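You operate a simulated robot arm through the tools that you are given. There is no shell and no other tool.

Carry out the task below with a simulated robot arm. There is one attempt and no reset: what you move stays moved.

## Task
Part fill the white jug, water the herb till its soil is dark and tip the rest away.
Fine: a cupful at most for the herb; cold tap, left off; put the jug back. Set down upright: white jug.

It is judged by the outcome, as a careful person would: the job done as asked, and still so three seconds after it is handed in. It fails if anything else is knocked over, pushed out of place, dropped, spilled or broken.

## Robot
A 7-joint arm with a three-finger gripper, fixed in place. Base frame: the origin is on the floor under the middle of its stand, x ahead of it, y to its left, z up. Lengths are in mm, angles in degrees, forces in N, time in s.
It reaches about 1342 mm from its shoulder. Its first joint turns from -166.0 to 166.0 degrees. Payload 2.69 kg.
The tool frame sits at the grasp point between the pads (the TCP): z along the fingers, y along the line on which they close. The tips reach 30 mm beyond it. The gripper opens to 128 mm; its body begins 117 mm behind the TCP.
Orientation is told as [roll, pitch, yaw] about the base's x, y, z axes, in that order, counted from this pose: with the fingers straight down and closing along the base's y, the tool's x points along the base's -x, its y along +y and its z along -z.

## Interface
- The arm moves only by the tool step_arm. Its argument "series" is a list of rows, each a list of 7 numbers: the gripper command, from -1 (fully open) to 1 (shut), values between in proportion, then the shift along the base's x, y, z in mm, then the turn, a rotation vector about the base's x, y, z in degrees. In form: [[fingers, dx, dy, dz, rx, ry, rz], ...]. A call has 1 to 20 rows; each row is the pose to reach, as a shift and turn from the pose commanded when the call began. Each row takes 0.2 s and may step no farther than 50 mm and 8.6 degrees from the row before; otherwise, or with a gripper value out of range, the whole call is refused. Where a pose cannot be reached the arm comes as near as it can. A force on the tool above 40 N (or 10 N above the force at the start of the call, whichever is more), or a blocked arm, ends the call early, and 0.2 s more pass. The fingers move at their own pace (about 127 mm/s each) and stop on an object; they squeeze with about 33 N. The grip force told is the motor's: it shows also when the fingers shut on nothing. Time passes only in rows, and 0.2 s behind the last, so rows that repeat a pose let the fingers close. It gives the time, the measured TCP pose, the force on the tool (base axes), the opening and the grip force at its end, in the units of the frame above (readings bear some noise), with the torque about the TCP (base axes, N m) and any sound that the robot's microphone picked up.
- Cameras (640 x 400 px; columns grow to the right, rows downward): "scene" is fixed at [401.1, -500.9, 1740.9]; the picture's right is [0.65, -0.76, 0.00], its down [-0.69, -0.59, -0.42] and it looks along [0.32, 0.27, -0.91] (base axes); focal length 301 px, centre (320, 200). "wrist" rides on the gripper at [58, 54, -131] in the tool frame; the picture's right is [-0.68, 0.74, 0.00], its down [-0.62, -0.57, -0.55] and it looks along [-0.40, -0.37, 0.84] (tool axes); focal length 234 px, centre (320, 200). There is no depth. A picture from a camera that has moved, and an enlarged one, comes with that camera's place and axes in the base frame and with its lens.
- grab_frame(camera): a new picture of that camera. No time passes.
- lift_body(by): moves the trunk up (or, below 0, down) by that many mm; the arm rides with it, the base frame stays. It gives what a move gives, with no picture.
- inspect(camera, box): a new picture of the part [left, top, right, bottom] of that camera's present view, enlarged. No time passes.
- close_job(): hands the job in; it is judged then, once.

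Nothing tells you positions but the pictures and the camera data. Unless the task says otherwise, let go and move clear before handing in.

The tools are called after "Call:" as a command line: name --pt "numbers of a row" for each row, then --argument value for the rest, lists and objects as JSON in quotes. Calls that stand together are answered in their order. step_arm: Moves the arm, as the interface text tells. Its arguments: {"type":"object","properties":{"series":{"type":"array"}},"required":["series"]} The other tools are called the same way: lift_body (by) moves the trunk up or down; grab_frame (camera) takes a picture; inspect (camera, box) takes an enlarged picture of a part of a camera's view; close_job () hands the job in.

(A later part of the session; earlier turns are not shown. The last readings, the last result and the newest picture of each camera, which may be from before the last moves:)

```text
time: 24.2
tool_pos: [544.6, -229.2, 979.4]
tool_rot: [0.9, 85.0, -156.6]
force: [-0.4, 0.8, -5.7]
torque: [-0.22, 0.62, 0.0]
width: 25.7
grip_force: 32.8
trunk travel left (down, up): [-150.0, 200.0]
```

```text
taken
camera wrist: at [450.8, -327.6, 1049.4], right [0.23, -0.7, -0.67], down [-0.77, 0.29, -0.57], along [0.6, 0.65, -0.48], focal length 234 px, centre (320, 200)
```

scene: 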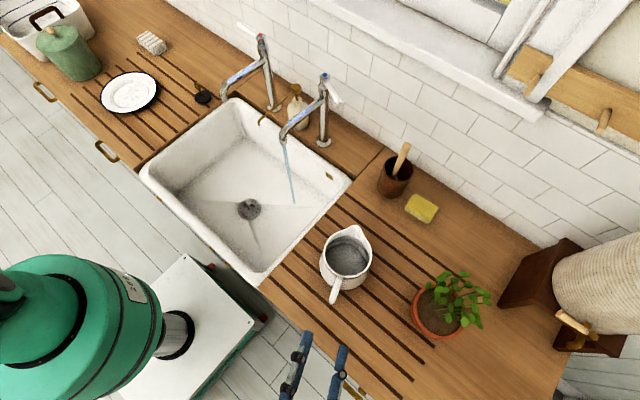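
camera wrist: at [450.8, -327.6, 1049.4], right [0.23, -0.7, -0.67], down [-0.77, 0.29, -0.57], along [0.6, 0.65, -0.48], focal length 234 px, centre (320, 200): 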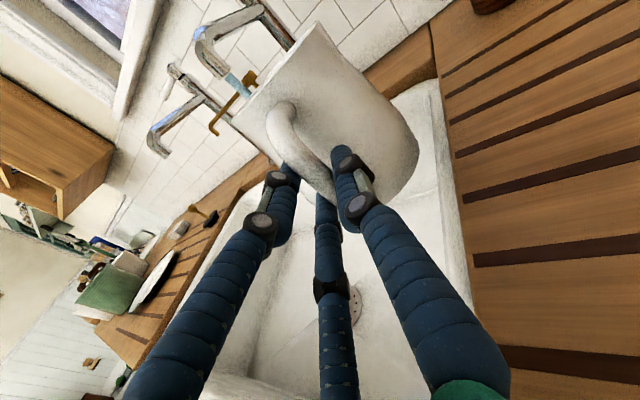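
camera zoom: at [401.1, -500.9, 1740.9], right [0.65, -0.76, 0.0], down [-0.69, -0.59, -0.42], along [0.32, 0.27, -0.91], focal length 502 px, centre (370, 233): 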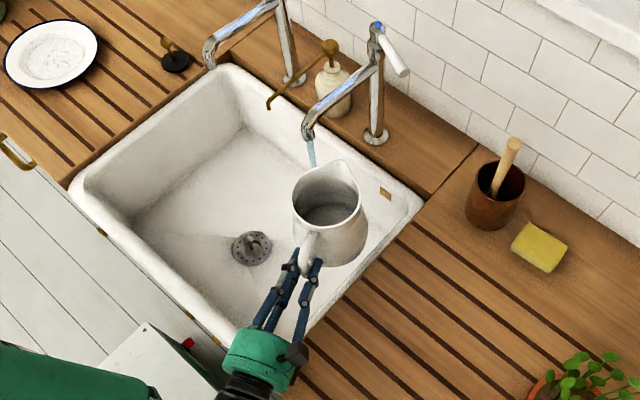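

The jug is over the sink basin and below the outlet. I'm moving it under the stream.

Call:
step_arm --pt "1 12 26 0 0 0 0" --pt "1 25 55 0 0 0 0" --pt "1 35 77 0 0 0 0"

Call:
inspect --camera "scene" --box '[220, 60, 380, 220]'

Call:
grab_frame --camera "wrist"

```text
time: 25.0
tool_pos: [580.6, -153.1, 980.9]
tool_rot: [0.9, 84.9, -156.6]
force: [-0.3, 0.1, -7.0]
torque: [-0.21, 0.62, 0.03]
width: 25.5
grip_force: 32.9
trunk travel left (down, up): [-150.0, 200.0]
```

```text
2.50 times, centred on (300, 140) of scene
camera zoom: at [401.1, -500.9, 1740.9], right [0.65, -0.76, 0.0], down [-0.69, -0.59, -0.42], along [0.32, 0.27, -0.91], focal length 754 px, centre (370, 350)
```

zoom: 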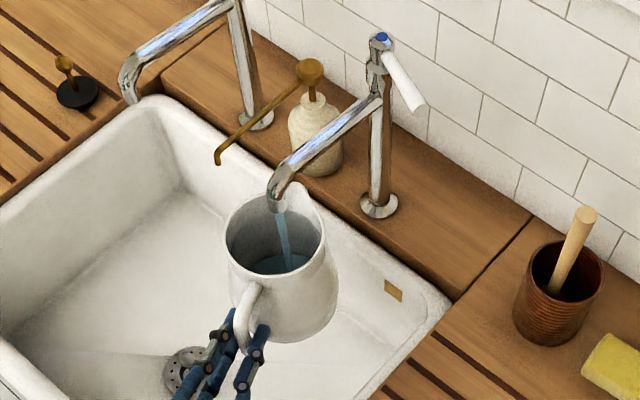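

```text
taken
camera wrist: at [485.9, -250.8, 1049.0], right [0.23, -0.7, -0.67], down [-0.77, 0.29, -0.57], along [0.6, 0.65, -0.48], focal length 234 px, centre (320, 200)
```

wrist: 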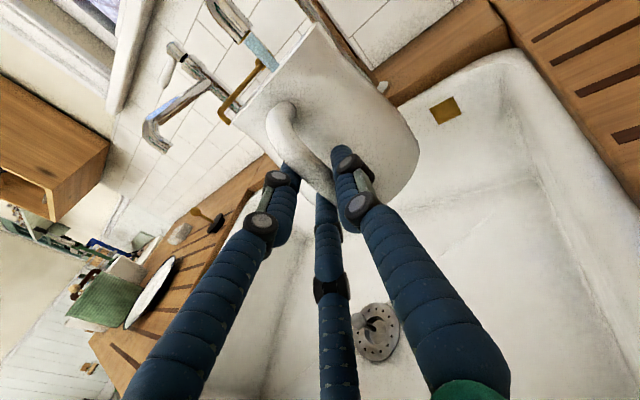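

The stream is landing inside the jug and the weight is rising. I'll wait briefly and check again.

Call:
step_arm --pt "1 0 0 0 0 0 0" --pt "1 0 0 0 0 0 0" --pt "1 0 0 0 0 0 0"

Call:
inspect --camera "scene" --box '[240, 100, 340, 200]'

```text
time: 25.8
tool_pos: [578.7, -152.0, 979.8]
tool_rot: [0.7, 85.1, -156.7]
force: [-0.4, 0.7, -7.5]
torque: [-0.22, 0.69, 0.0]
width: 25.7
grip_force: 33.0
trunk travel left (down, up): [-150.0, 200.0]
```

```text
4.00 times, centred on (290, 150) of scene
camera zoom: at [401.1, -500.9, 1740.9], right [0.65, -0.76, 0.0], down [-0.69, -0.59, -0.42], along [0.32, 0.27, -0.91], focal length 1206 px, centre (440, 400)
```

zoom: 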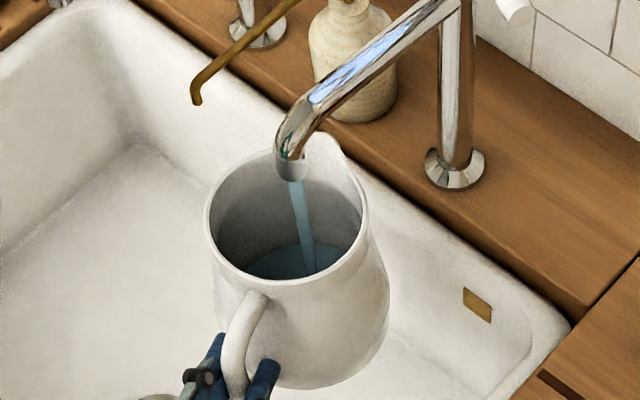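

Call:
step_arm --pt "1 0 0 0 0 0 0" --pt "1 0 0 0 0 0 0" --pt "1 0 0 0 0 0 0" --pt "1 0 0 0 0 0 0"

Call:
inspect --camera "scene" --box '[240, 100, 340, 200]'

```text
time: 26.8
tool_pos: [577.9, -153.2, 979.7]
tool_rot: [0.8, 84.9, -156.7]
force: [0.2, -0.1, -7.0]
torque: [-0.25, 0.75, 0.01]
width: 25.7
grip_force: 33.2
trunk travel left (down, up): [-150.0, 200.0]
```

```text
4.00 times, centred on (290, 150) of scene
camera zoom: at [401.1, -500.9, 1740.9], right [0.65, -0.76, 0.0], down [-0.69, -0.59, -0.42], along [0.32, 0.27, -0.91], focal length 1206 px, centre (440, 400)
```

zoom: 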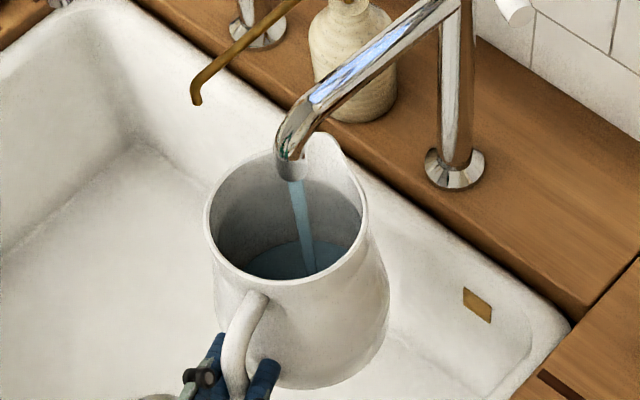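

The torque shows about 120 ml after 2 s, so the flow is around 60 ml/s. I'll fill a bit longer.

Call:
step_arm --pt "1 0 0 0 0 0 0" --pt "1 0 0 0 0 0 0" --pt "1 0 0 0 0 0 0" --pt "1 0 0 0 0 0 0" --pt "1 0 0 0 0 0 0" --pt "1 0 0 0 0 0 0" --pt "1 0 0 0 0 0 0" --pt "1 0 0 0 0 0 0"

Call:
inspect --camera "scene" --box '[240, 100, 340, 200]'

Call:
inspect --camera "wrist" --box '[180, 0, 440, 240]'

```text
time: 28.6
tool_pos: [579.8, -153.1, 979.3]
tool_rot: [0.7, 85.0, -156.8]
force: [0.6, 0.1, -7.8]
torque: [-0.29, 0.84, 0.01]
width: 25.6
grip_force: 32.4
trunk travel left (down, up): [-150.0, 200.0]
```

```text
4.00 times, centred on (290, 150) of scene
camera zoom: at [401.1, -500.9, 1740.9], right [0.65, -0.76, 0.0], down [-0.69, -0.59, -0.42], along [0.32, 0.27, -0.91], focal length 1206 px, centre (440, 400)
```

zoom: 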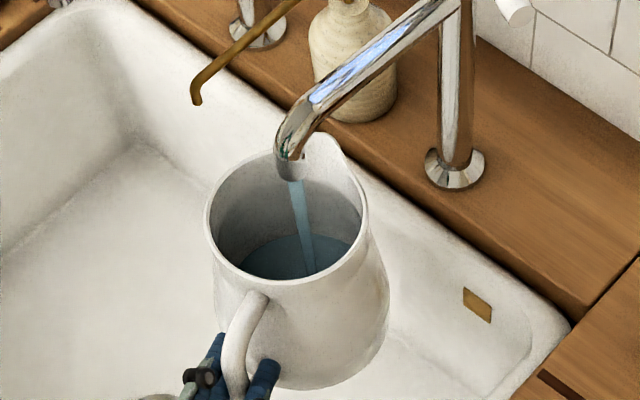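

```text
1.67 times, centred on (310, 120) of wrist
camera zoom: at [485.9, -250.9, 1048.9], right [0.23, -0.7, -0.67], down [-0.77, 0.29, -0.57], along [0.6, 0.65, -0.48], focal length 390 px, centre (337, 333)
```

zoom: 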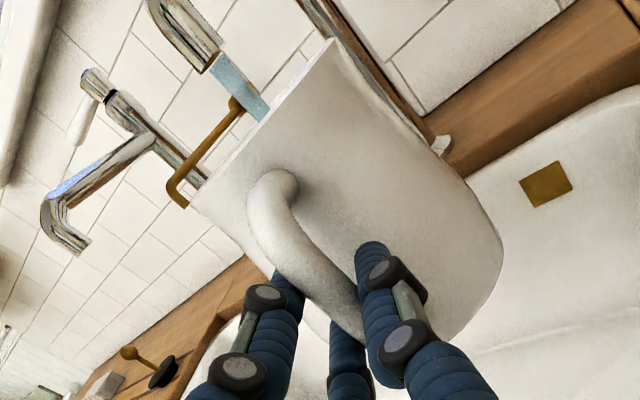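

There's about 210 ml in the jug now. I'll hold for about 1.8 s more and then back out of the stream.

Call:
step_arm --pt "1 0 0 0 0 0 0" --pt "1 0 0 0 0 0 0" --pt "1 0 0 0 0 0 0" --pt "1 0 0 0 0 0 0" --pt "1 0 0 0 0 0 0" --pt "1 0 0 0 0 0 0" --pt "1 0 0 0 0 0 0" --pt "1 -8 -18 0 0 0 0" --pt "1 -22 -48 0 0 0 0" --pt "1 -35 -77 0 0 0 0" --pt "1 -38 -84 0 0 0 0" --pt "1 -38 -84 0 0 0 0"

Call:
inspect --camera "scene" --box '[220, 80, 380, 240]'

Call:
inspect --camera "wrist" --box '[180, 0, 440, 240]'

```text
time: 31.2
tool_pos: [540.7, -237.4, 980.2]
tool_rot: [0.6, 85.0, -156.9]
force: [0.1, -1.1, -10.2]
torque: [-0.32, 0.94, 0.01]
width: 25.6
grip_force: 32.8
trunk travel left (down, up): [-150.0, 200.0]
```

```text
2.50 times, centred on (300, 160) of scene
camera zoom: at [401.1, -500.9, 1740.9], right [0.65, -0.76, 0.0], down [-0.69, -0.59, -0.42], along [0.32, 0.27, -0.91], focal length 754 px, centre (370, 300)
```

zoom: 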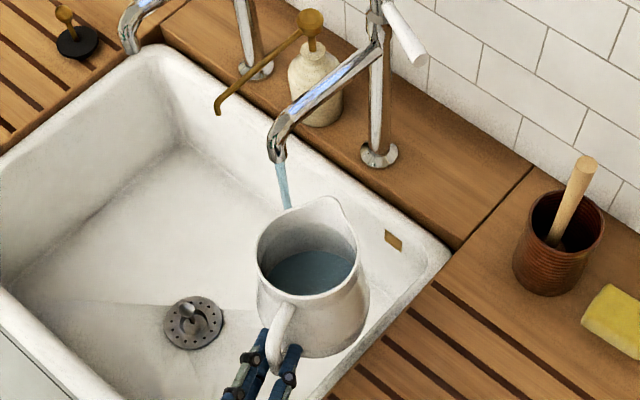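

```text
1.67 times, centred on (310, 120) of wrist
camera zoom: at [447.2, -335.6, 1048.8], right [0.23, -0.7, -0.67], down [-0.77, 0.29, -0.57], along [0.6, 0.65, -0.48], focal length 390 px, centre (337, 333)
```

zoom: 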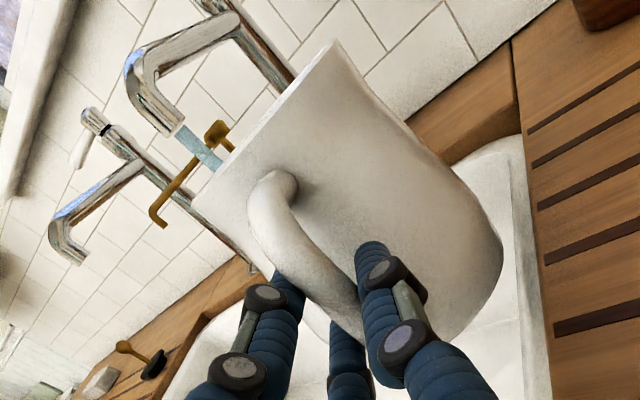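

There's now about 310 ml in the jug and the grip hasn't moved. I'll set it back on its spot so I can shut the tap off.

Call:
step_arm --pt "1 0 0 8 0 0 0" --pt "1 -2 -8 18 0 0 0" --pt "1 -8 -30 24 0 0 0" --pt "1 -17 -62 24 0 0 0" --pt "1 -27 -98 24 0 0 0" --pt "1 -37 -134 24 0 0 0" --pt "1 -47 -170 24 0 0 0" --pt "1 -56 -202 24 0 0 0" --pt "1 -61 -222 23 0 0 0" --pt "1 -63 -229 20 0 0 0" --pt "1 -63 -229 14 0 0 0" --pt "1 -63 -229 10 0 0 0" --pt "1 -63 -229 10 0 0 0"

Call:
inspect --camera "scene" --box '[270, 220, 410, 340]'

Call:
inspect --camera "wrist" --box '[180, 20, 420, 260]'

```text
time: 34.0
tool_pos: [477.9, -467.5, 990.2]
tool_rot: [0.5, 85.0, -157.0]
force: [0.2, 0.3, -9.7]
torque: [-0.35, 0.98, 0.0]
width: 25.6
grip_force: 32.7
trunk travel left (down, up): [-150.0, 200.0]
```

```text
3.33 times, centred on (340, 280) of scene
camera zoom: at [401.1, -500.9, 1740.9], right [0.65, -0.76, 0.0], down [-0.69, -0.59, -0.42], along [0.32, 0.27, -0.91], focal length 1005 px, centre (253, -67)
```

zoom: 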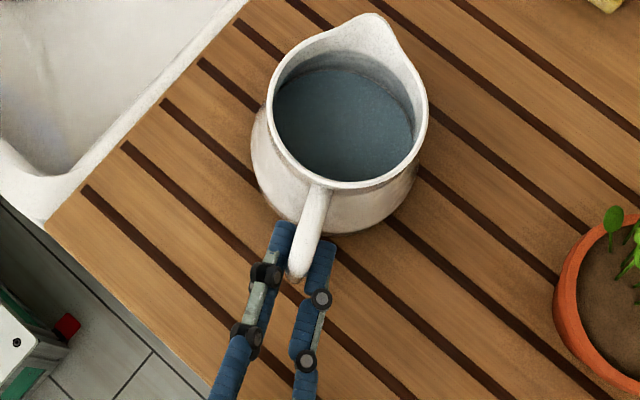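

```text
1.67 times, centred on (300, 140) of wrist
camera zoom: at [384.5, -564.0, 1059.0], right [0.23, -0.7, -0.67], down [-0.77, 0.29, -0.57], along [0.59, 0.65, -0.48], focal length 390 px, centre (353, 300)
```

zoom: 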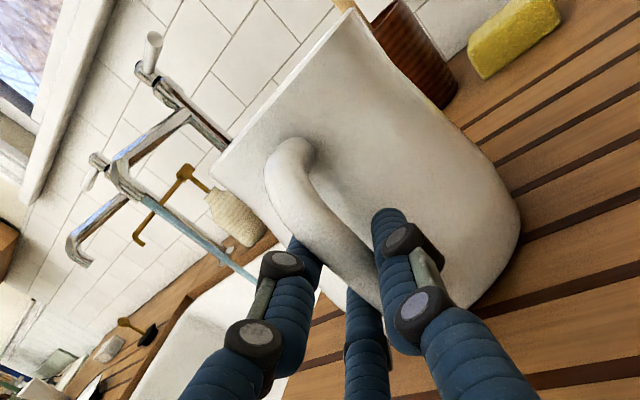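

Call:
step_arm --pt "1 0 0 -2 0 0 0" --pt "1 0 0 -4 0 0 0" --pt "1 0 0 -5 0 0 0"

```text
time: 34.8
tool_pos: [478.4, -467.3, 986.0]
tool_rot: [1.4, 85.1, -156.1]
force: [-5.5, -4.6, 5.5]
torque: [0.61, -0.88, -0.18]
width: 26.1
grip_force: 33.1
trunk travel left (down, up): [-150.0, 200.0]
```

The jug has touched the counter with a slight preload. I'll ease up 1 mm and then open.

Call:
step_arm --pt "1 0 0 1 0 0 0" --pt "1 0 0 1 0 0 0"

Call:
inspect --camera "wrist" --box '[180, 20, 420, 260]'

```text
time: 35.4
tool_pos: [477.2, -465.5, 986.4]
tool_rot: [0.4, 84.9, -156.9]
force: [-3.9, -3.0, -0.7]
torque: [0.31, -0.16, -0.01]
width: 26.1
grip_force: 33.0
trunk travel left (down, up): [-150.0, 200.0]
```

```text
1.67 times, centred on (300, 140) of wrist
camera zoom: at [384.1, -563.6, 1054.7], right [0.23, -0.7, -0.67], down [-0.77, 0.29, -0.57], along [0.59, 0.65, -0.48], focal length 390 px, centre (353, 300)
```

zoom: 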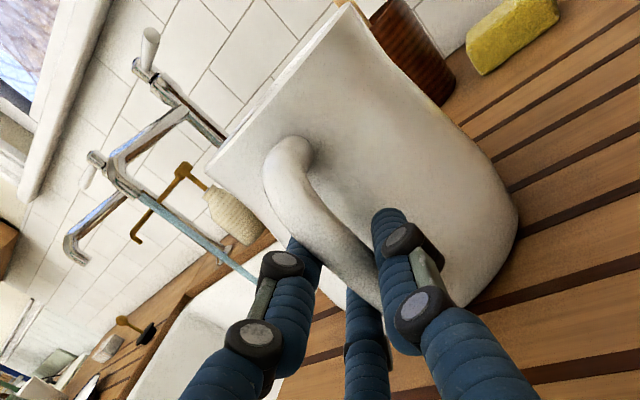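

Nearly unloaded now. I'm opening to half and checking that the jug stands steady.

Call:
step_arm --pt "0.6 0 0 0 0 0 0" --pt "0.3 0 0 0 0 0 0" --pt "0 0 0 0 0 0 0" --pt "0 0 0 0 0 0 0"

Call:
inspect --camera "scene" --box '[270, 220, 410, 340]'

Call:
inspect --camera "wrist" --box '[180, 20, 420, 260]'

```text
time: 36.4
tool_pos: [477.8, -463.6, 985.9]
tool_rot: [0.9, 85.1, -156.7]
force: [0.7, 0.7, 0.5]
torque: [0.02, -0.01, 0.02]
width: 64.1
grip_force: 0.1
trunk travel left (down, up): [-150.0, 200.0]
```

```text
3.33 times, centred on (340, 280) of scene
camera zoom: at [401.1, -500.9, 1740.9], right [0.65, -0.76, 0.0], down [-0.69, -0.59, -0.42], along [0.32, 0.27, -0.91], focal length 1005 px, centre (253, -67)
```

zoom: 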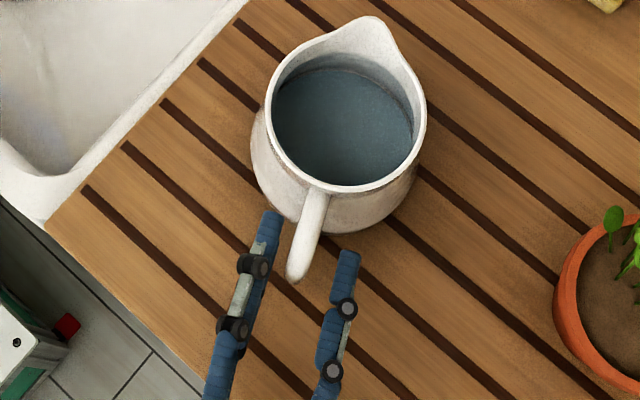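

```text
1.67 times, centred on (300, 140) of wrist
camera zoom: at [384.2, -563.7, 1055.1], right [0.23, -0.7, -0.67], down [-0.77, 0.29, -0.57], along [0.6, 0.65, -0.48], focal length 390 px, centre (353, 300)
```

zoom: 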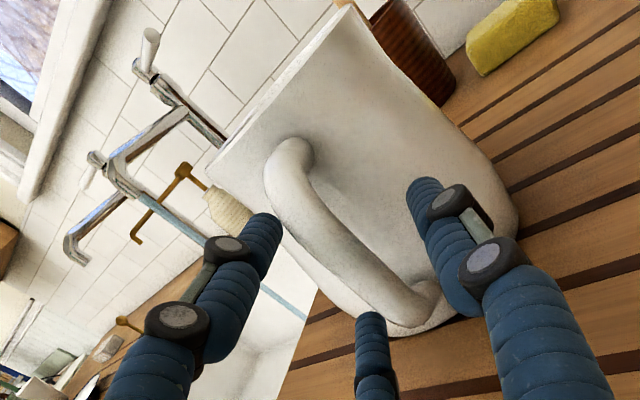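

The jug stands exactly where it was, with the water level steady. I'm backing off along the handle heading and rising.

Call:
step_arm --pt "0 -26 -12 0 0 0 0" --pt "0 -52 -23 0 0 0 0" --pt "0 -78 -35 0 0 0 0" --pt "0 -101 -46 20 0 0 0" --pt "0 -101 -46 65 0 0 0" --pt "0 -101 -46 110 0 0 0" --pt "0 -101 -46 155 0 0 0" --pt "0 -101 -46 200 0 0 0" --pt "0 -101 -46 215 0 0 0"

Call:
step_arm --pt "0 37.8 25.9 5.1 -1.06 5.35 -1.67" --pt "0 75.6 51.8 10.2 -2.13 10.69 -3.34" --pt "0 113.4 77.7 15.3 -3.19 16.04 -5.01" --pt "0 151.2 103.6 20.4 -4.25 21.38 -6.68" --pt "0 189 129.5 25.5 -5.32 26.73 -8.35" --pt "0 226.8 155.4 30.6 -6.38 32.08 -10.01" --pt "0 264.6 181.3 35.7 -7.44 37.42 -11.68" --pt "0 302.4 207.2 40.8 -8.51 42.77 -13.35" --pt "0 340.2 233.1 45.9 -9.57 48.11 -15.02" --pt "0 378 259 51 -10.63 53.46 -16.69" --pt "0 415.8 284.9 56.1 -11.7 58.8 -18.36" --pt "0 453.6 311 60 -12.76 64.15 -20.03"

Call:
grab_frame --camera "wrist"

Call:
inspect --camera "scene" --box '[220, 20, 420, 200]'

```text
time: 38.4
tool_pos: [377.8, -511.1, 1203.1]
tool_rot: [0.6, 85.0, -156.9]
force: [0.2, 1.0, -0.2]
torque: [-0.04, 0.02, 0.01]
width: 63.7
grip_force: 0.0
trunk travel left (down, up): [-150.0, 200.0]
```

```text
time: 41.0
tool_pos: [829.1, -201.9, 1261.1]
tool_rot: [0.1, 19.9, -179.8]
force: [-0.7, 0.4, -0.5]
torque: [0.01, -0.04, -0.02]
width: 63.8
grip_force: 0.1
trunk travel left (down, up): [-150.0, 200.0]
```

```text
taken
camera wrist: at [841.9, -255.0, 1402.6], right [-0.64, -0.74, -0.23], down [-0.77, 0.57, 0.31], along [-0.1, 0.37, -0.92], focal length 234 px, centre (320, 200)
```

wrist: 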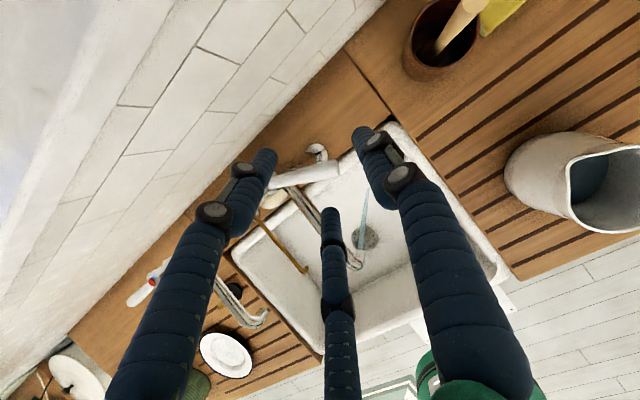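

```text
2.22 times, centred on (320, 110) of scene
camera zoom: at [401.1, -500.9, 1740.9], right [0.65, -0.76, 0.0], down [-0.69, -0.59, -0.42], along [0.32, 0.27, -0.91], focal length 670 px, centre (320, 400)
```

zoom: 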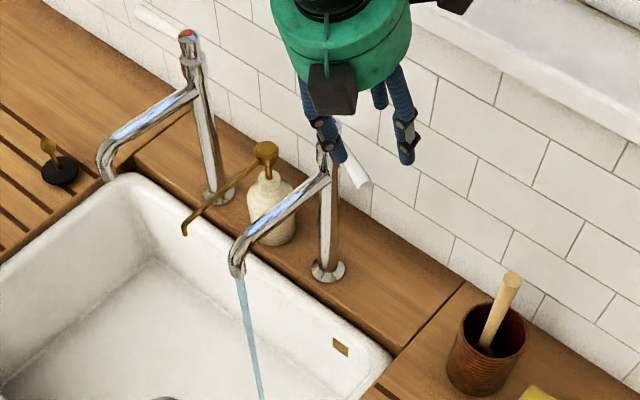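

The lever is where I left it, at about 25° open. I'm lowering the cage around it again.

Call:
step_arm --pt "0 2 0 -35 0 0 0" --pt "0 2 0 -70 0 0 0" --pt "0 2 0 -104 0 0 0"

Call:
step_arm --pt "0 5 0 0 0 0 0" --pt "0 10 0 0 0 0 0" --pt "0 15 0 0 0 0 0" --pt "0 20 0 0 0 0 0" --pt "0 25 0 0 0 0 0" --pt "0 30 0 0 0 0 0"

Call:
inspect --camera "wrist" --box '[200, 100, 420, 300]'

Call:
inspect --camera "scene" --box '[220, 40, 400, 220]'

```text
time: 41.8
tool_pos: [832.9, -202.7, 1156.5]
tool_rot: [0.1, 20.0, -179.9]
force: [-0.1, 0.5, 0.0]
torque: [-0.02, 0.02, -0.02]
width: 64.1
grip_force: 0.0
trunk travel left (down, up): [-150.0, 200.0]
```

```text
time: 43.2
tool_pos: [861.6, -200.9, 1157.3]
tool_rot: [0.1, 20.0, -179.9]
force: [0.2, 0.1, 0.2]
torque: [0.0, -0.01, -0.02]
width: 63.9
grip_force: 0.0
trunk travel left (down, up): [-150.0, 200.0]
```

```text
2.00 times, centred on (310, 200) of wrist
camera zoom: at [874.1, -255.0, 1299.5], right [-0.63, -0.74, -0.23], down [-0.77, 0.56, 0.3], along [-0.09, 0.37, -0.92], focal length 468 px, centre (340, 200)
```

zoom: 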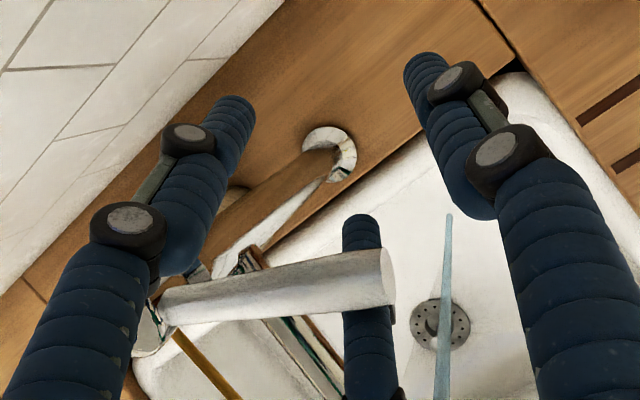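

```text
2.22 times, centred on (310, 130) of scene
camera zoom: at [401.1, -500.9, 1740.9], right [0.65, -0.76, 0.0], down [-0.69, -0.59, -0.42], along [0.32, 0.27, -0.91], focal length 670 px, centre (342, 356)
```

zoom: 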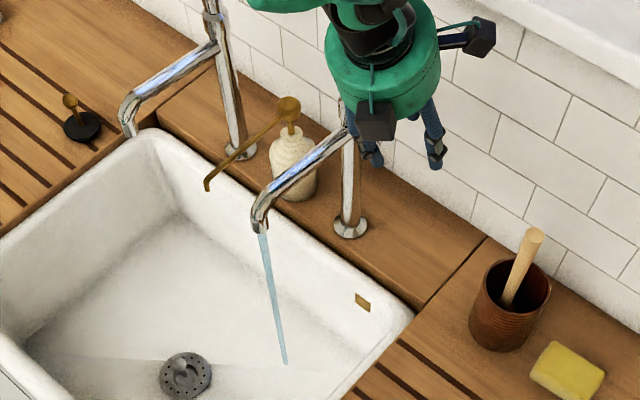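

The robot-side finger has just reached the lever. I'm continuing to push it towards the wall to close it.

Call:
step_arm --pt "0 4 0 0 0 0 0" --pt "0 8 0 0 0 0 0" --pt "0 12 0 0 0 0 0" --pt "0 16 0 0 0 0 0" --pt "0 19 0 0 0 0 0"

Call:
inspect --camera "wrist" --box '[200, 100, 420, 300]'

Call:
inspect --camera "scene" --box '[220, 40, 400, 220]'

```text
time: 44.4
tool_pos: [882.2, -199.8, 1158.3]
tool_rot: [0.0, 20.1, -179.8]
force: [-0.4, 0.1, -1.1]
torque: [-0.01, 0.0, 0.0]
width: 64.0
grip_force: 0.1
trunk travel left (down, up): [-150.0, 200.0]
```

```text
2.00 times, centred on (310, 200) of wrist
camera zoom: at [893.7, -254.9, 1300.1], right [-0.64, -0.74, -0.23], down [-0.77, 0.57, 0.3], along [-0.09, 0.37, -0.92], focal length 468 px, centre (340, 200)
```

zoom: 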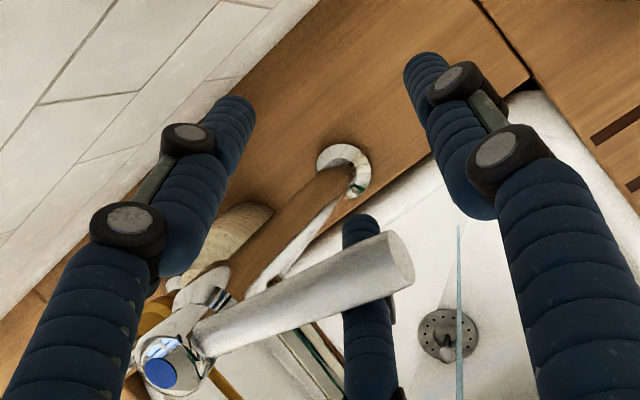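

```text
2.22 times, centred on (310, 130) of scene
camera zoom: at [401.1, -500.9, 1740.9], right [0.65, -0.76, 0.0], down [-0.69, -0.59, -0.42], along [0.32, 0.27, -0.91], focal length 670 px, centre (342, 356)
```

zoom: 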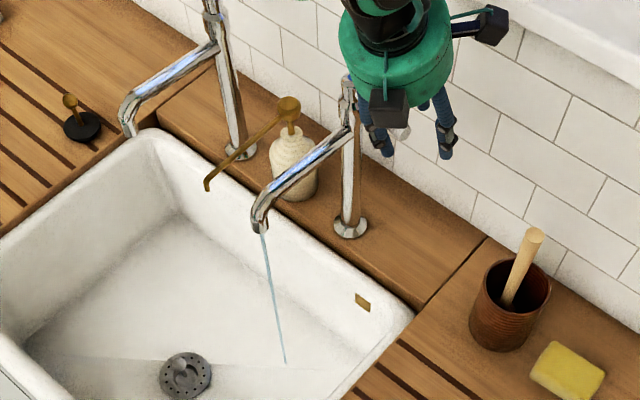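

The stream is thinning, so I'm continuing in small steps until it stops.

Call:
step_arm --pt "0 3 0 0 0 0 0" --pt "0 6 0 0 0 0 0" --pt "0 9 0 0 0 0 0"

Call:
inspect --camera "scene" --box '[220, 40, 400, 220]'

Call:
inspect --camera "wrist" --box '[200, 100, 420, 300]'

```text
time: 45.2
tool_pos: [890.4, -201.8, 1157.9]
tool_rot: [-0.1, 20.0, -179.9]
force: [-0.1, -0.3, 0.4]
torque: [0.0, -0.01, 0.03]
width: 64.0
grip_force: 0.1
trunk travel left (down, up): [-150.0, 200.0]
```

```text
2.22 times, centred on (310, 130) of scene
camera zoom: at [401.1, -500.9, 1740.9], right [0.65, -0.76, 0.0], down [-0.69, -0.59, -0.42], along [0.32, 0.27, -0.91], focal length 670 px, centre (342, 356)
```

zoom: 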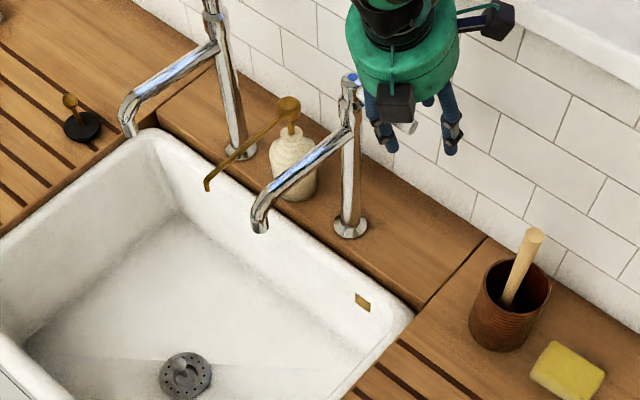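

```text
2.00 times, centred on (310, 200) of wrist
camera zoom: at [903.0, -255.0, 1299.7], right [-0.64, -0.74, -0.23], down [-0.77, 0.56, 0.3], along [-0.09, 0.37, -0.92], focal length 468 px, centre (340, 200)
```

zoom: 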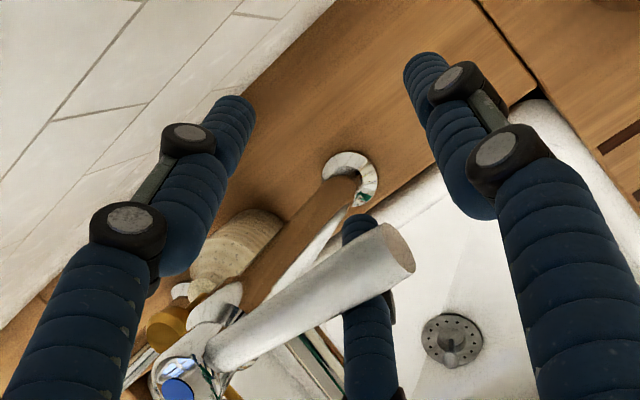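

The stream has stopped. I'll push a few millimetres more to be sure it is fully shut, watching for the stop.

Call:
step_arm --pt "0 2 0 0 0 0 0" --pt "0 4 0 0 0 0 0" --pt "0 5 0 0 0 0 0"

Call:
inspect --camera "scene" --box '[220, 40, 400, 220]'

```text
time: 46.0
tool_pos: [894.8, -200.9, 1156.5]
tool_rot: [0.0, 19.8, -180.0]
force: [-3.2, -1.0, -1.5]
torque: [-0.03, -0.03, 0.03]
width: 65.3
grip_force: 0.6
trunk travel left (down, up): [-150.0, 200.0]
```

```text
2.22 times, centred on (310, 130) of scene
camera zoom: at [401.1, -500.9, 1740.9], right [0.65, -0.76, 0.0], down [-0.69, -0.59, -0.42], along [0.32, 0.27, -0.91], focal length 670 px, centre (342, 356)
```

zoom: 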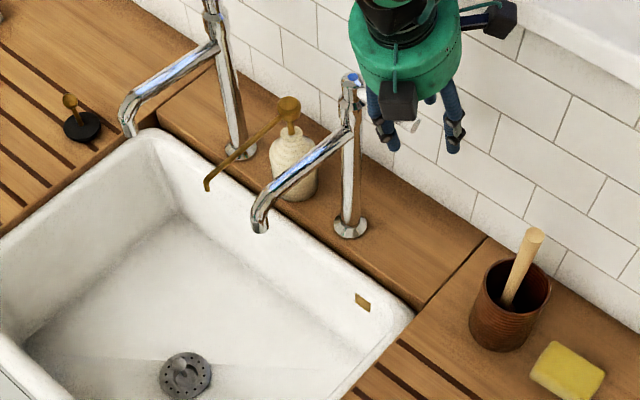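

The lever is at its stop and the tap is off. I'm easing off the lever, withdrawing along the tool axis and returning to the jug.

Call:
step_arm --pt "0 -8 0 0 0 0 0" --pt "0 -15 0 0 0 0 0" --pt "0 -27 0 33 0 0 0" --pt "0 -38 0 66 0 0 0" --pt "0 -40 0 100 0 0 0"

Call:
inspect --camera "scene" --box '[220, 20, 400, 220]'

Call:
grab_frame --camera "wrist"

```text
time: 47.2
tool_pos: [854.3, -201.0, 1257.3]
tool_rot: [0.0, 19.9, -179.9]
force: [0.1, 0.0, -0.2]
torque: [0.0, 0.0, -0.03]
width: 64.0
grip_force: 0.0
trunk travel left (down, up): [-150.0, 200.0]
```

```text
2.00 times, centred on (310, 120) of scene
camera zoom: at [401.1, -500.9, 1740.9], right [0.65, -0.76, 0.0], down [-0.69, -0.59, -0.42], along [0.32, 0.27, -0.91], focal length 603 px, centre (340, 360)
```

zoom: 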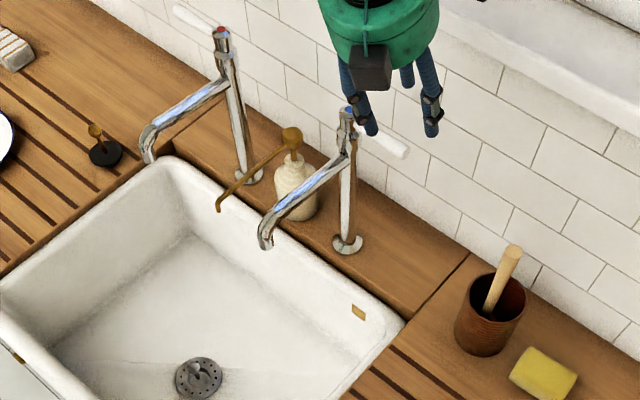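

```text
taken
camera wrist: at [867.0, -255.1, 1399.6], right [-0.64, -0.74, -0.23], down [-0.77, 0.56, 0.31], along [-0.1, 0.37, -0.92], focal length 234 px, centre (320, 200)
```

wrist: 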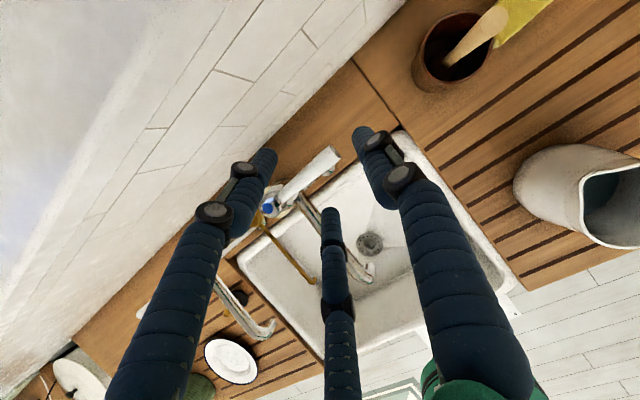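

No water is running and the lever is back in its off position. I'm returning to the pre-grasp point behind the handle.

Call:
step_arm --pt "0 -36.8 -23.9 -4.3 0.98 -4.93 1.54" --pt "0 -73.6 -47.8 -8.6 1.96 -9.87 3.08" --pt "0 -110.4 -71.8 -12.9 2.94 -14.8 4.62" --pt "0 -147.3 -95.7 -17.2 3.93 -19.74 6.16" --pt "0 -184.1 -119.6 -21.5 4.91 -24.67 7.7" --pt "0 -220.9 -143.5 -25.8 5.89 -29.61 9.24" --pt "0 -257.7 -167.5 -30.2 6.87 -34.54 10.79" --pt "0 -294.5 -191.4 -34.5 7.85 -39.48 12.33" --pt "0 -331.3 -215.3 -38.8 8.83 -44.41 13.87" --pt "0 -368.2 -239.2 -43.1 9.82 -49.35 15.41" --pt "0 -405 -263.2 -47.4 10.8 -54.28 16.95" --pt "0 -441.8 -287.1 -51.7 11.78 -59.22 18.49" --pt "0 -478.6 -311 -56 12.76 -64.15 20.03" --pt "0 -478.6 -311 -101 12.76 -64.15 20.03" --pt "0 -478.6 -311 -146 12.76 -64.15 20.03" --pt "0 -478.6 -311 -191 12.76 -64.15 20.03" --pt "0 -478.6 -311 -236 12.76 -64.15 20.03" --pt "0 -478.6 -311 -273 12.76 -64.15 20.03"

Call:
inspect --camera "scene" --box '[270, 220, 450, 400]'

Call:
grab_frame --camera "wrist"

```text
time: 51.0
tool_pos: [377.0, -511.3, 983.8]
tool_rot: [1.9, 85.0, -155.6]
force: [-1.0, -0.1, 0.1]
torque: [-0.02, 0.06, 0.01]
width: 64.2
grip_force: 0.1
trunk travel left (down, up): [-150.0, 200.0]
```

```text
2.22 times, centred on (360, 310) of scene
camera zoom: at [401.1, -500.9, 1740.9], right [0.65, -0.76, 0.0], down [-0.69, -0.59, -0.42], along [0.32, 0.27, -0.91], focal length 670 px, centre (231, -44)
```

zoom: 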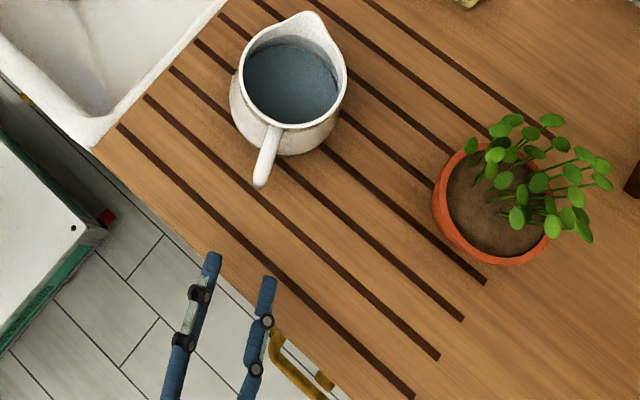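

```text
taken
camera wrist: at [283.5, -609.6, 1053.5], right [0.23, -0.7, -0.67], down [-0.77, 0.29, -0.57], along [0.6, 0.65, -0.48], focal length 234 px, centre (320, 200)
```

wrist: 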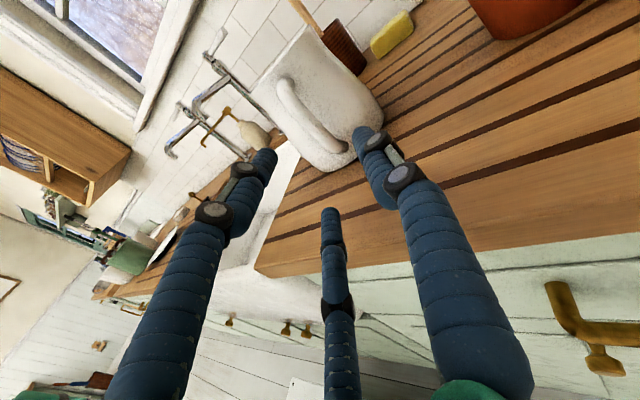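

Everything is in place. I'm advancing onto the handle exactly as before and gripping.

Call:
step_arm --pt "0 26 12 0 0 0 0" --pt "0 52 24 0 0 0 0" --pt "0 77 35 1 0 0 0" --pt "0 101 46 1 0 0 0" --pt "0 102 46.4 1 0 0 0" --pt "0.3 102 46.4 1 0 0 0" --pt "0.6 102 46.4 1 0 0 0" --pt "1 102 46.4 1 0 0 0" --pt "1 102 46.4 1 0 0 0" --pt "1 102 46.4 1 0 0 0" --pt "1 102 46.4 1 0 0 0"

Call:
inspect --camera "scene" --box '[270, 220, 410, 340]'

Call:
inspect --camera "wrist" --box '[180, 20, 420, 260]'

```text
time: 53.4
tool_pos: [478.1, -465.7, 985.0]
tool_rot: [0.9, 85.0, -156.5]
force: [2.3, -0.3, 0.3]
torque: [0.13, -0.01, -0.01]
width: 25.6
grip_force: 32.6
trunk travel left (down, up): [-150.0, 200.0]
```

```text
3.33 times, centred on (340, 280) of scene
camera zoom: at [401.1, -500.9, 1740.9], right [0.65, -0.76, 0.0], down [-0.69, -0.59, -0.42], along [0.32, 0.27, -0.91], focal length 1005 px, centre (253, -67)
```

zoom: 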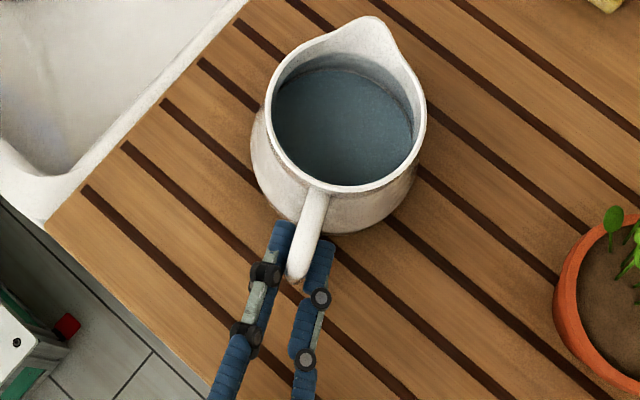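

```text
1.67 times, centred on (300, 140) of wrist
camera zoom: at [385.0, -563.2, 1054.5], right [0.23, -0.7, -0.67], down [-0.77, 0.29, -0.57], along [0.6, 0.65, -0.48], focal length 390 px, centre (353, 300)
```

zoom: 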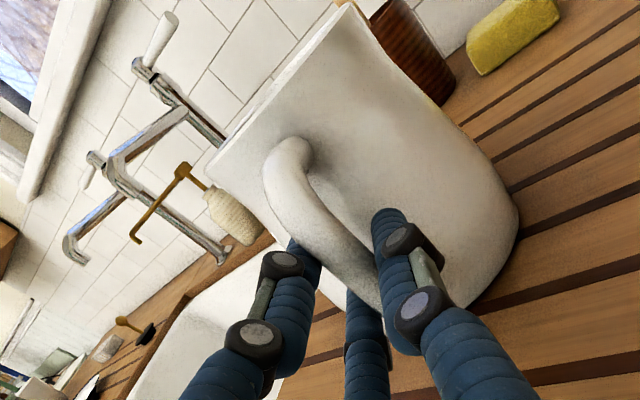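

The grip is repeated exactly. I'm lifting the jug straight up, smoothly.

Call:
step_arm --pt "1 0 0 4 0 0 0" --pt "1 0 0 10 0 0 0" --pt "1 0 0 20 0 0 0" --pt "1 0 0 36 0 0 0" --pt "1 0 0 58 0 0 0" --pt "1 0 0 84 0 0 0" --pt "1 0 0 108 0 0 0" --pt "1 0 0 124 0 0 0" --pt "1 0 0 129 0 0 0" --pt "1 0 0 129 0 0 0"

Call:
inspect --camera "wrist" --box '[180, 20, 420, 260]'

Call:
grab_frame --camera "scene"

```text
time: 55.6
tool_pos: [479.7, -466.1, 1114.0]
tool_rot: [0.4, 85.0, -157.1]
force: [0.8, -1.1, -10.3]
torque: [-0.3, 0.96, 0.0]
width: 25.4
grip_force: 33.3
trunk travel left (down, up): [-150.0, 200.0]
```

```text
1.67 times, centred on (300, 140) of wrist
camera zoom: at [385.4, -563.7, 1183.1], right [0.23, -0.7, -0.67], down [-0.77, 0.29, -0.57], along [0.59, 0.65, -0.48], focal length 390 px, centre (353, 300)
```

zoom: 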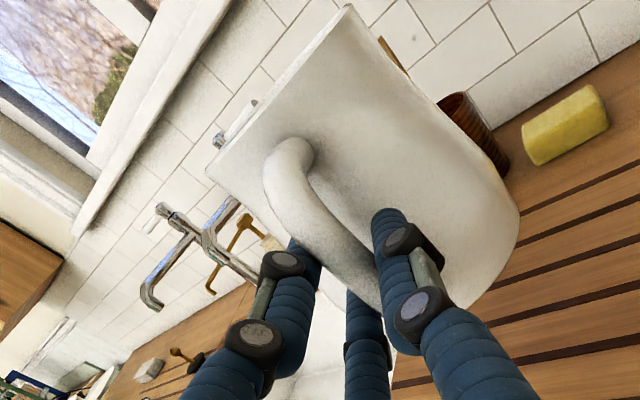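

```text
taken
```

scene: 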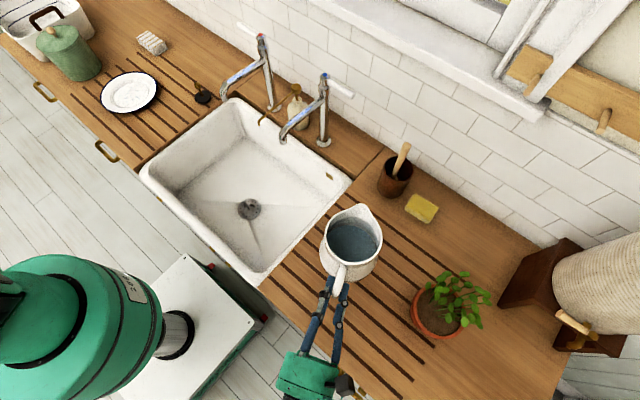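

The jug is steady. I'm moving it sideways to the robot side of the herb while tilting to 30°, well before it should start to pour.

Call:
step_arm --pt "1 -3 -14 0 0 0 0" --pt "1 -10 -42 0 -1 2.4 0" --pt "1 -19 -80 0 -2.5 6 0" --pt "1 -29 -122 0 -4.4 10.6 0" --pt "1 -39 -163 0 -6.2 15 0" --pt "1 -48 -202 0 -8 19.4 0" --pt "1 -57 -238 0 -9.6 23.3 0" --pt "1 -63 -263 0 -10.8 26 0" --pt "1 -66 -277 0 -11.48 27.72 0" --pt "1 -66 -277 0 -11.48 27.72 0"

Call:
grab_frame --camera "wrist"

Call:
inspect --camera "scene" --box '[300, 200, 540, 400]'

```text
time: 57.8
tool_pos: [413.5, -743.4, 1113.6]
tool_rot: [0.0, 55.0, -157.4]
force: [0.2, 0.0, -11.1]
torque: [-0.25, 0.7, -0.02]
width: 25.7
grip_force: 32.9
trunk travel left (down, up): [-150.0, 200.0]
```

```text
taken
camera wrist: at [367.6, -821.6, 1237.0], right [-0.08, -0.83, -0.55], down [-0.96, 0.21, -0.19], along [0.28, 0.52, -0.81], focal length 234 px, centre (320, 200)
```

wrist: 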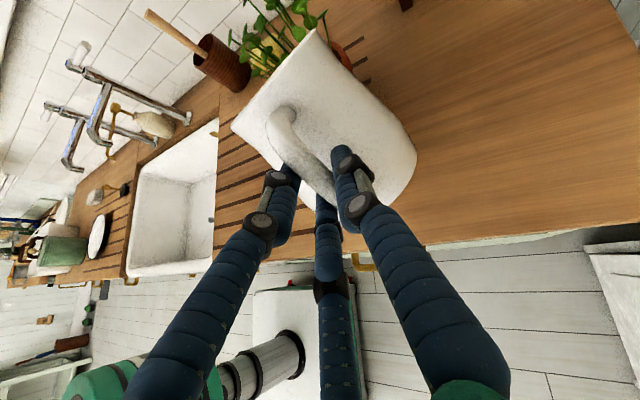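

```text
2.00 times, centred on (420, 300) of scene
camera zoom: at [401.1, -500.9, 1740.9], right [0.65, -0.76, 0.0], down [-0.69, -0.59, -0.42], along [0.32, 0.27, -0.91], focal length 603 px, centre (120, 0)
```

zoom: 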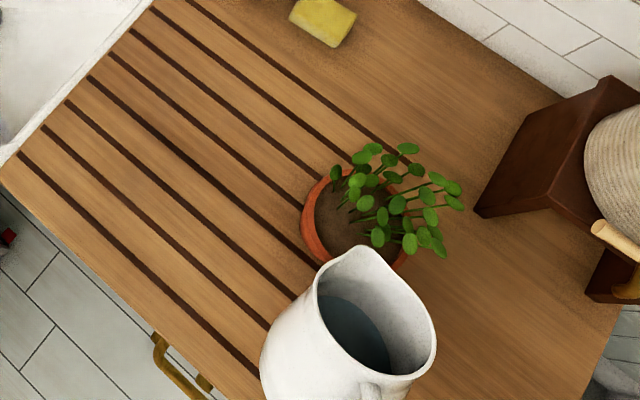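

The spout tip is just over the near edge of the soil, within about 10 mm of my estimate. I'm lowering and tilting to 45° with the tip over the exposed soil.

Call:
step_arm --pt "1 7 1 2 -1.4 3.5 0" --pt "1 16 2.2 5 -3.4 8.3 0" --pt "1 24 3.3 7.5 -5 12 0" --pt "1 27.8 3.8 8.4 -5.74 13.86 0" --pt "1 27.8 3.8 8.4 -5.74 13.86 0"

Call:
grab_frame --camera "wrist"

Call:
inspect --camera "scene" --box '[360, 230, 540, 380]'

```text
time: 59.0
tool_pos: [439.7, -739.0, 1122.9]
tool_rot: [0.0, 40.1, -157.4]
force: [0.4, 0.1, -11.0]
torque: [-0.18, 0.51, 0.01]
width: 25.7
grip_force: 33.2
trunk travel left (down, up): [-150.0, 200.0]
```

```text
taken
camera wrist: at [426.5, -803.8, 1259.8], right [-0.2, -0.88, -0.43], down [-0.98, 0.21, 0.03], along [0.07, 0.43, -0.9], focal length 234 px, centre (320, 200)
```

wrist: 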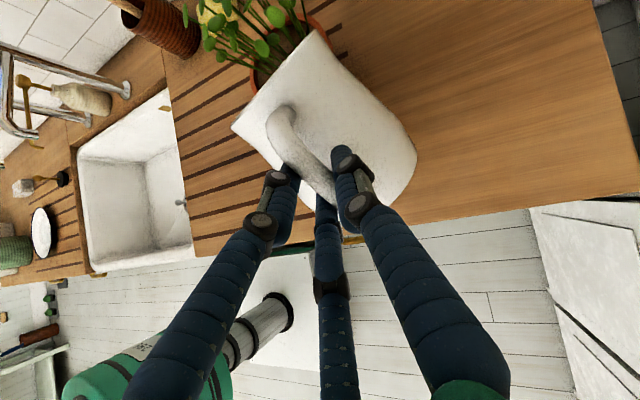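

```text
2.67 times, centred on (450, 305) of scene
camera zoom: at [401.1, -500.9, 1740.9], right [0.65, -0.76, 0.0], down [-0.69, -0.59, -0.42], along [0.32, 0.27, -0.91], focal length 804 px, centre (-27, -80)
```

zoom: 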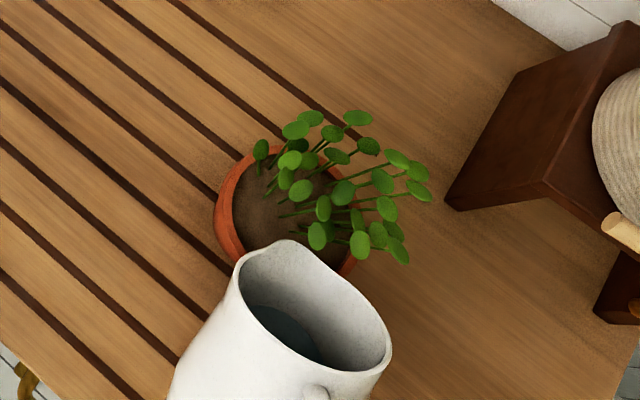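

The tip is over the soil and nothing is pouring yet. I'm tilting on to 50°, keeping the tip fixed in space.

Call:
step_arm --pt "1 3.4 1.4 5.6 -0.77 1.85 0" --pt "1 8.7 3.6 14 -1.91 4.62 0"

Call:
inspect --camera "scene" --box '[360, 230, 540, 380]'

Call:
inspect --camera "wrist" --box '[180, 0, 440, 200]'

```text
time: 59.6
tool_pos: [450.0, -735.7, 1136.6]
tool_rot: [0.0, 35.0, -157.5]
force: [-0.1, 1.0, -9.8]
torque: [-0.14, 0.41, 0.02]
width: 25.8
grip_force: 33.2
trunk travel left (down, up): [-150.0, 200.0]
```

```text
2.67 times, centred on (450, 305) of scene
camera zoom: at [401.1, -500.9, 1740.9], right [0.65, -0.76, 0.0], down [-0.69, -0.59, -0.42], along [0.32, 0.27, -0.91], focal length 804 px, centre (-27, -80)
```

zoom: 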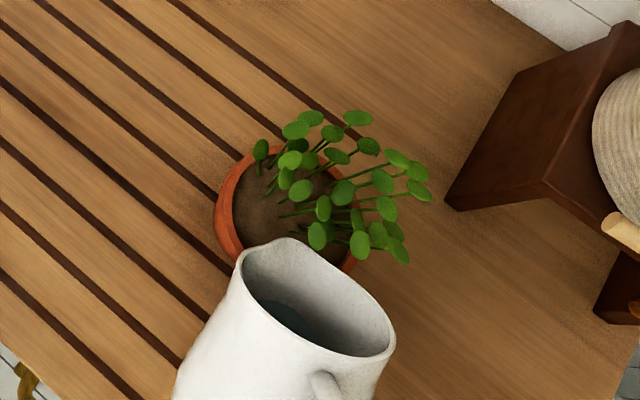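

```text
2.00 times, centred on (310, 100) of wrist
camera zoom: at [446.9, -795.3, 1276.8], right [-0.23, -0.89, -0.39], down [-0.97, 0.21, 0.1], along [-0.01, 0.4, -0.92], focal length 468 px, centre (340, 400)
```

zoom: 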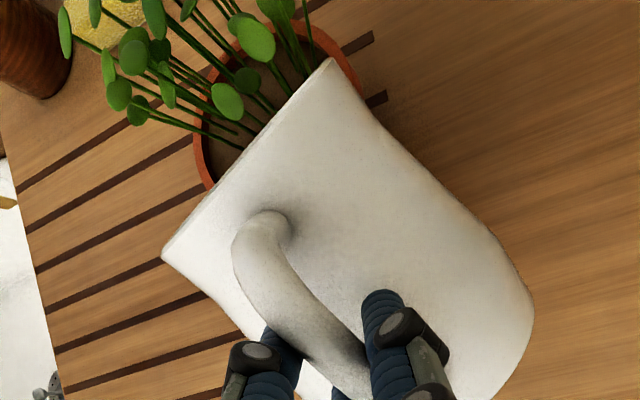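

Call:
step_arm --pt "1 3.9 1.6 5.4 -0.77 1.85 0" --pt "1 7.7 3.2 10.7 -1.53 3.7 0"

Call:
inspect --camera "scene" --box '[360, 230, 540, 380]'

```text
time: 60.2
tool_pos: [457.0, -730.5, 1147.6]
tool_rot: [-0.1, 31.1, -157.4]
force: [0.7, -0.2, -8.8]
torque: [-0.1, 0.34, -0.02]
width: 25.8
grip_force: 33.6
trunk travel left (down, up): [-150.0, 200.0]
```

```text
2.67 times, centred on (450, 305) of scene
camera zoom: at [401.1, -500.9, 1740.9], right [0.65, -0.76, 0.0], down [-0.69, -0.59, -0.42], along [0.32, 0.27, -0.91], focal length 804 px, centre (-27, -80)
```

zoom: 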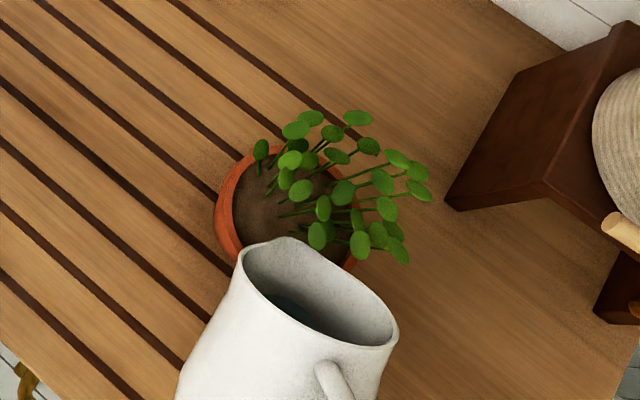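

Call:
step_arm --pt "1 4.2 1.75 5 -0.77 1.85 0" --pt "1 8.4 3.5 9.9 -1.53 3.7 0"

Call:
inspect --camera "scene" --box '[360, 230, 540, 380]'

Call:
inspect --camera "wrist" --box '[180, 0, 440, 200]'

```text
time: 60.8
tool_pos: [465.8, -727.3, 1157.1]
tool_rot: [-0.1, 26.9, -157.3]
force: [0.4, -0.7, -9.7]
torque: [-0.06, 0.26, 0.0]
width: 25.9
grip_force: 33.4
trunk travel left (down, up): [-150.0, 200.0]
```

```text
2.67 times, centred on (450, 305) of scene
camera zoom: at [401.1, -500.9, 1740.9], right [0.65, -0.76, 0.0], down [-0.69, -0.59, -0.42], along [0.32, 0.27, -0.91], focal length 804 px, centre (-27, -80)
```

zoom: 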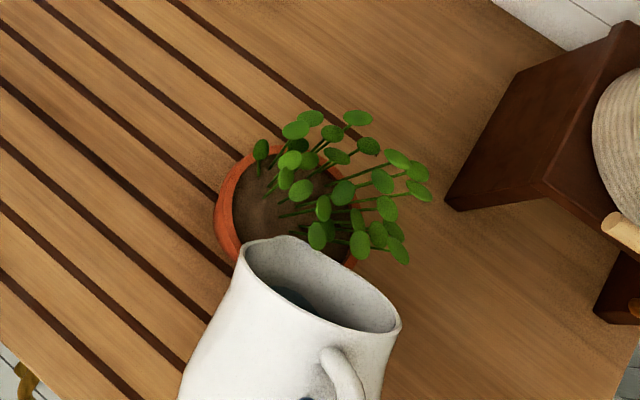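

```text
2.00 times, centred on (310, 100) of wrist
camera zoom: at [481.5, -781.0, 1299.4], right [-0.27, -0.91, -0.31], down [-0.95, 0.22, 0.21], along [-0.12, 0.35, -0.93], focal length 468 px, centre (340, 400)
```

zoom: 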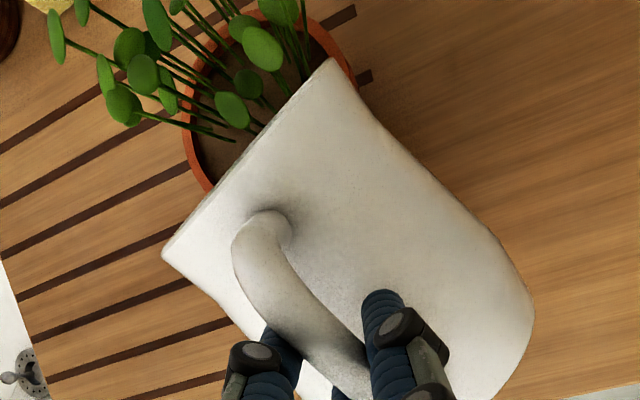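

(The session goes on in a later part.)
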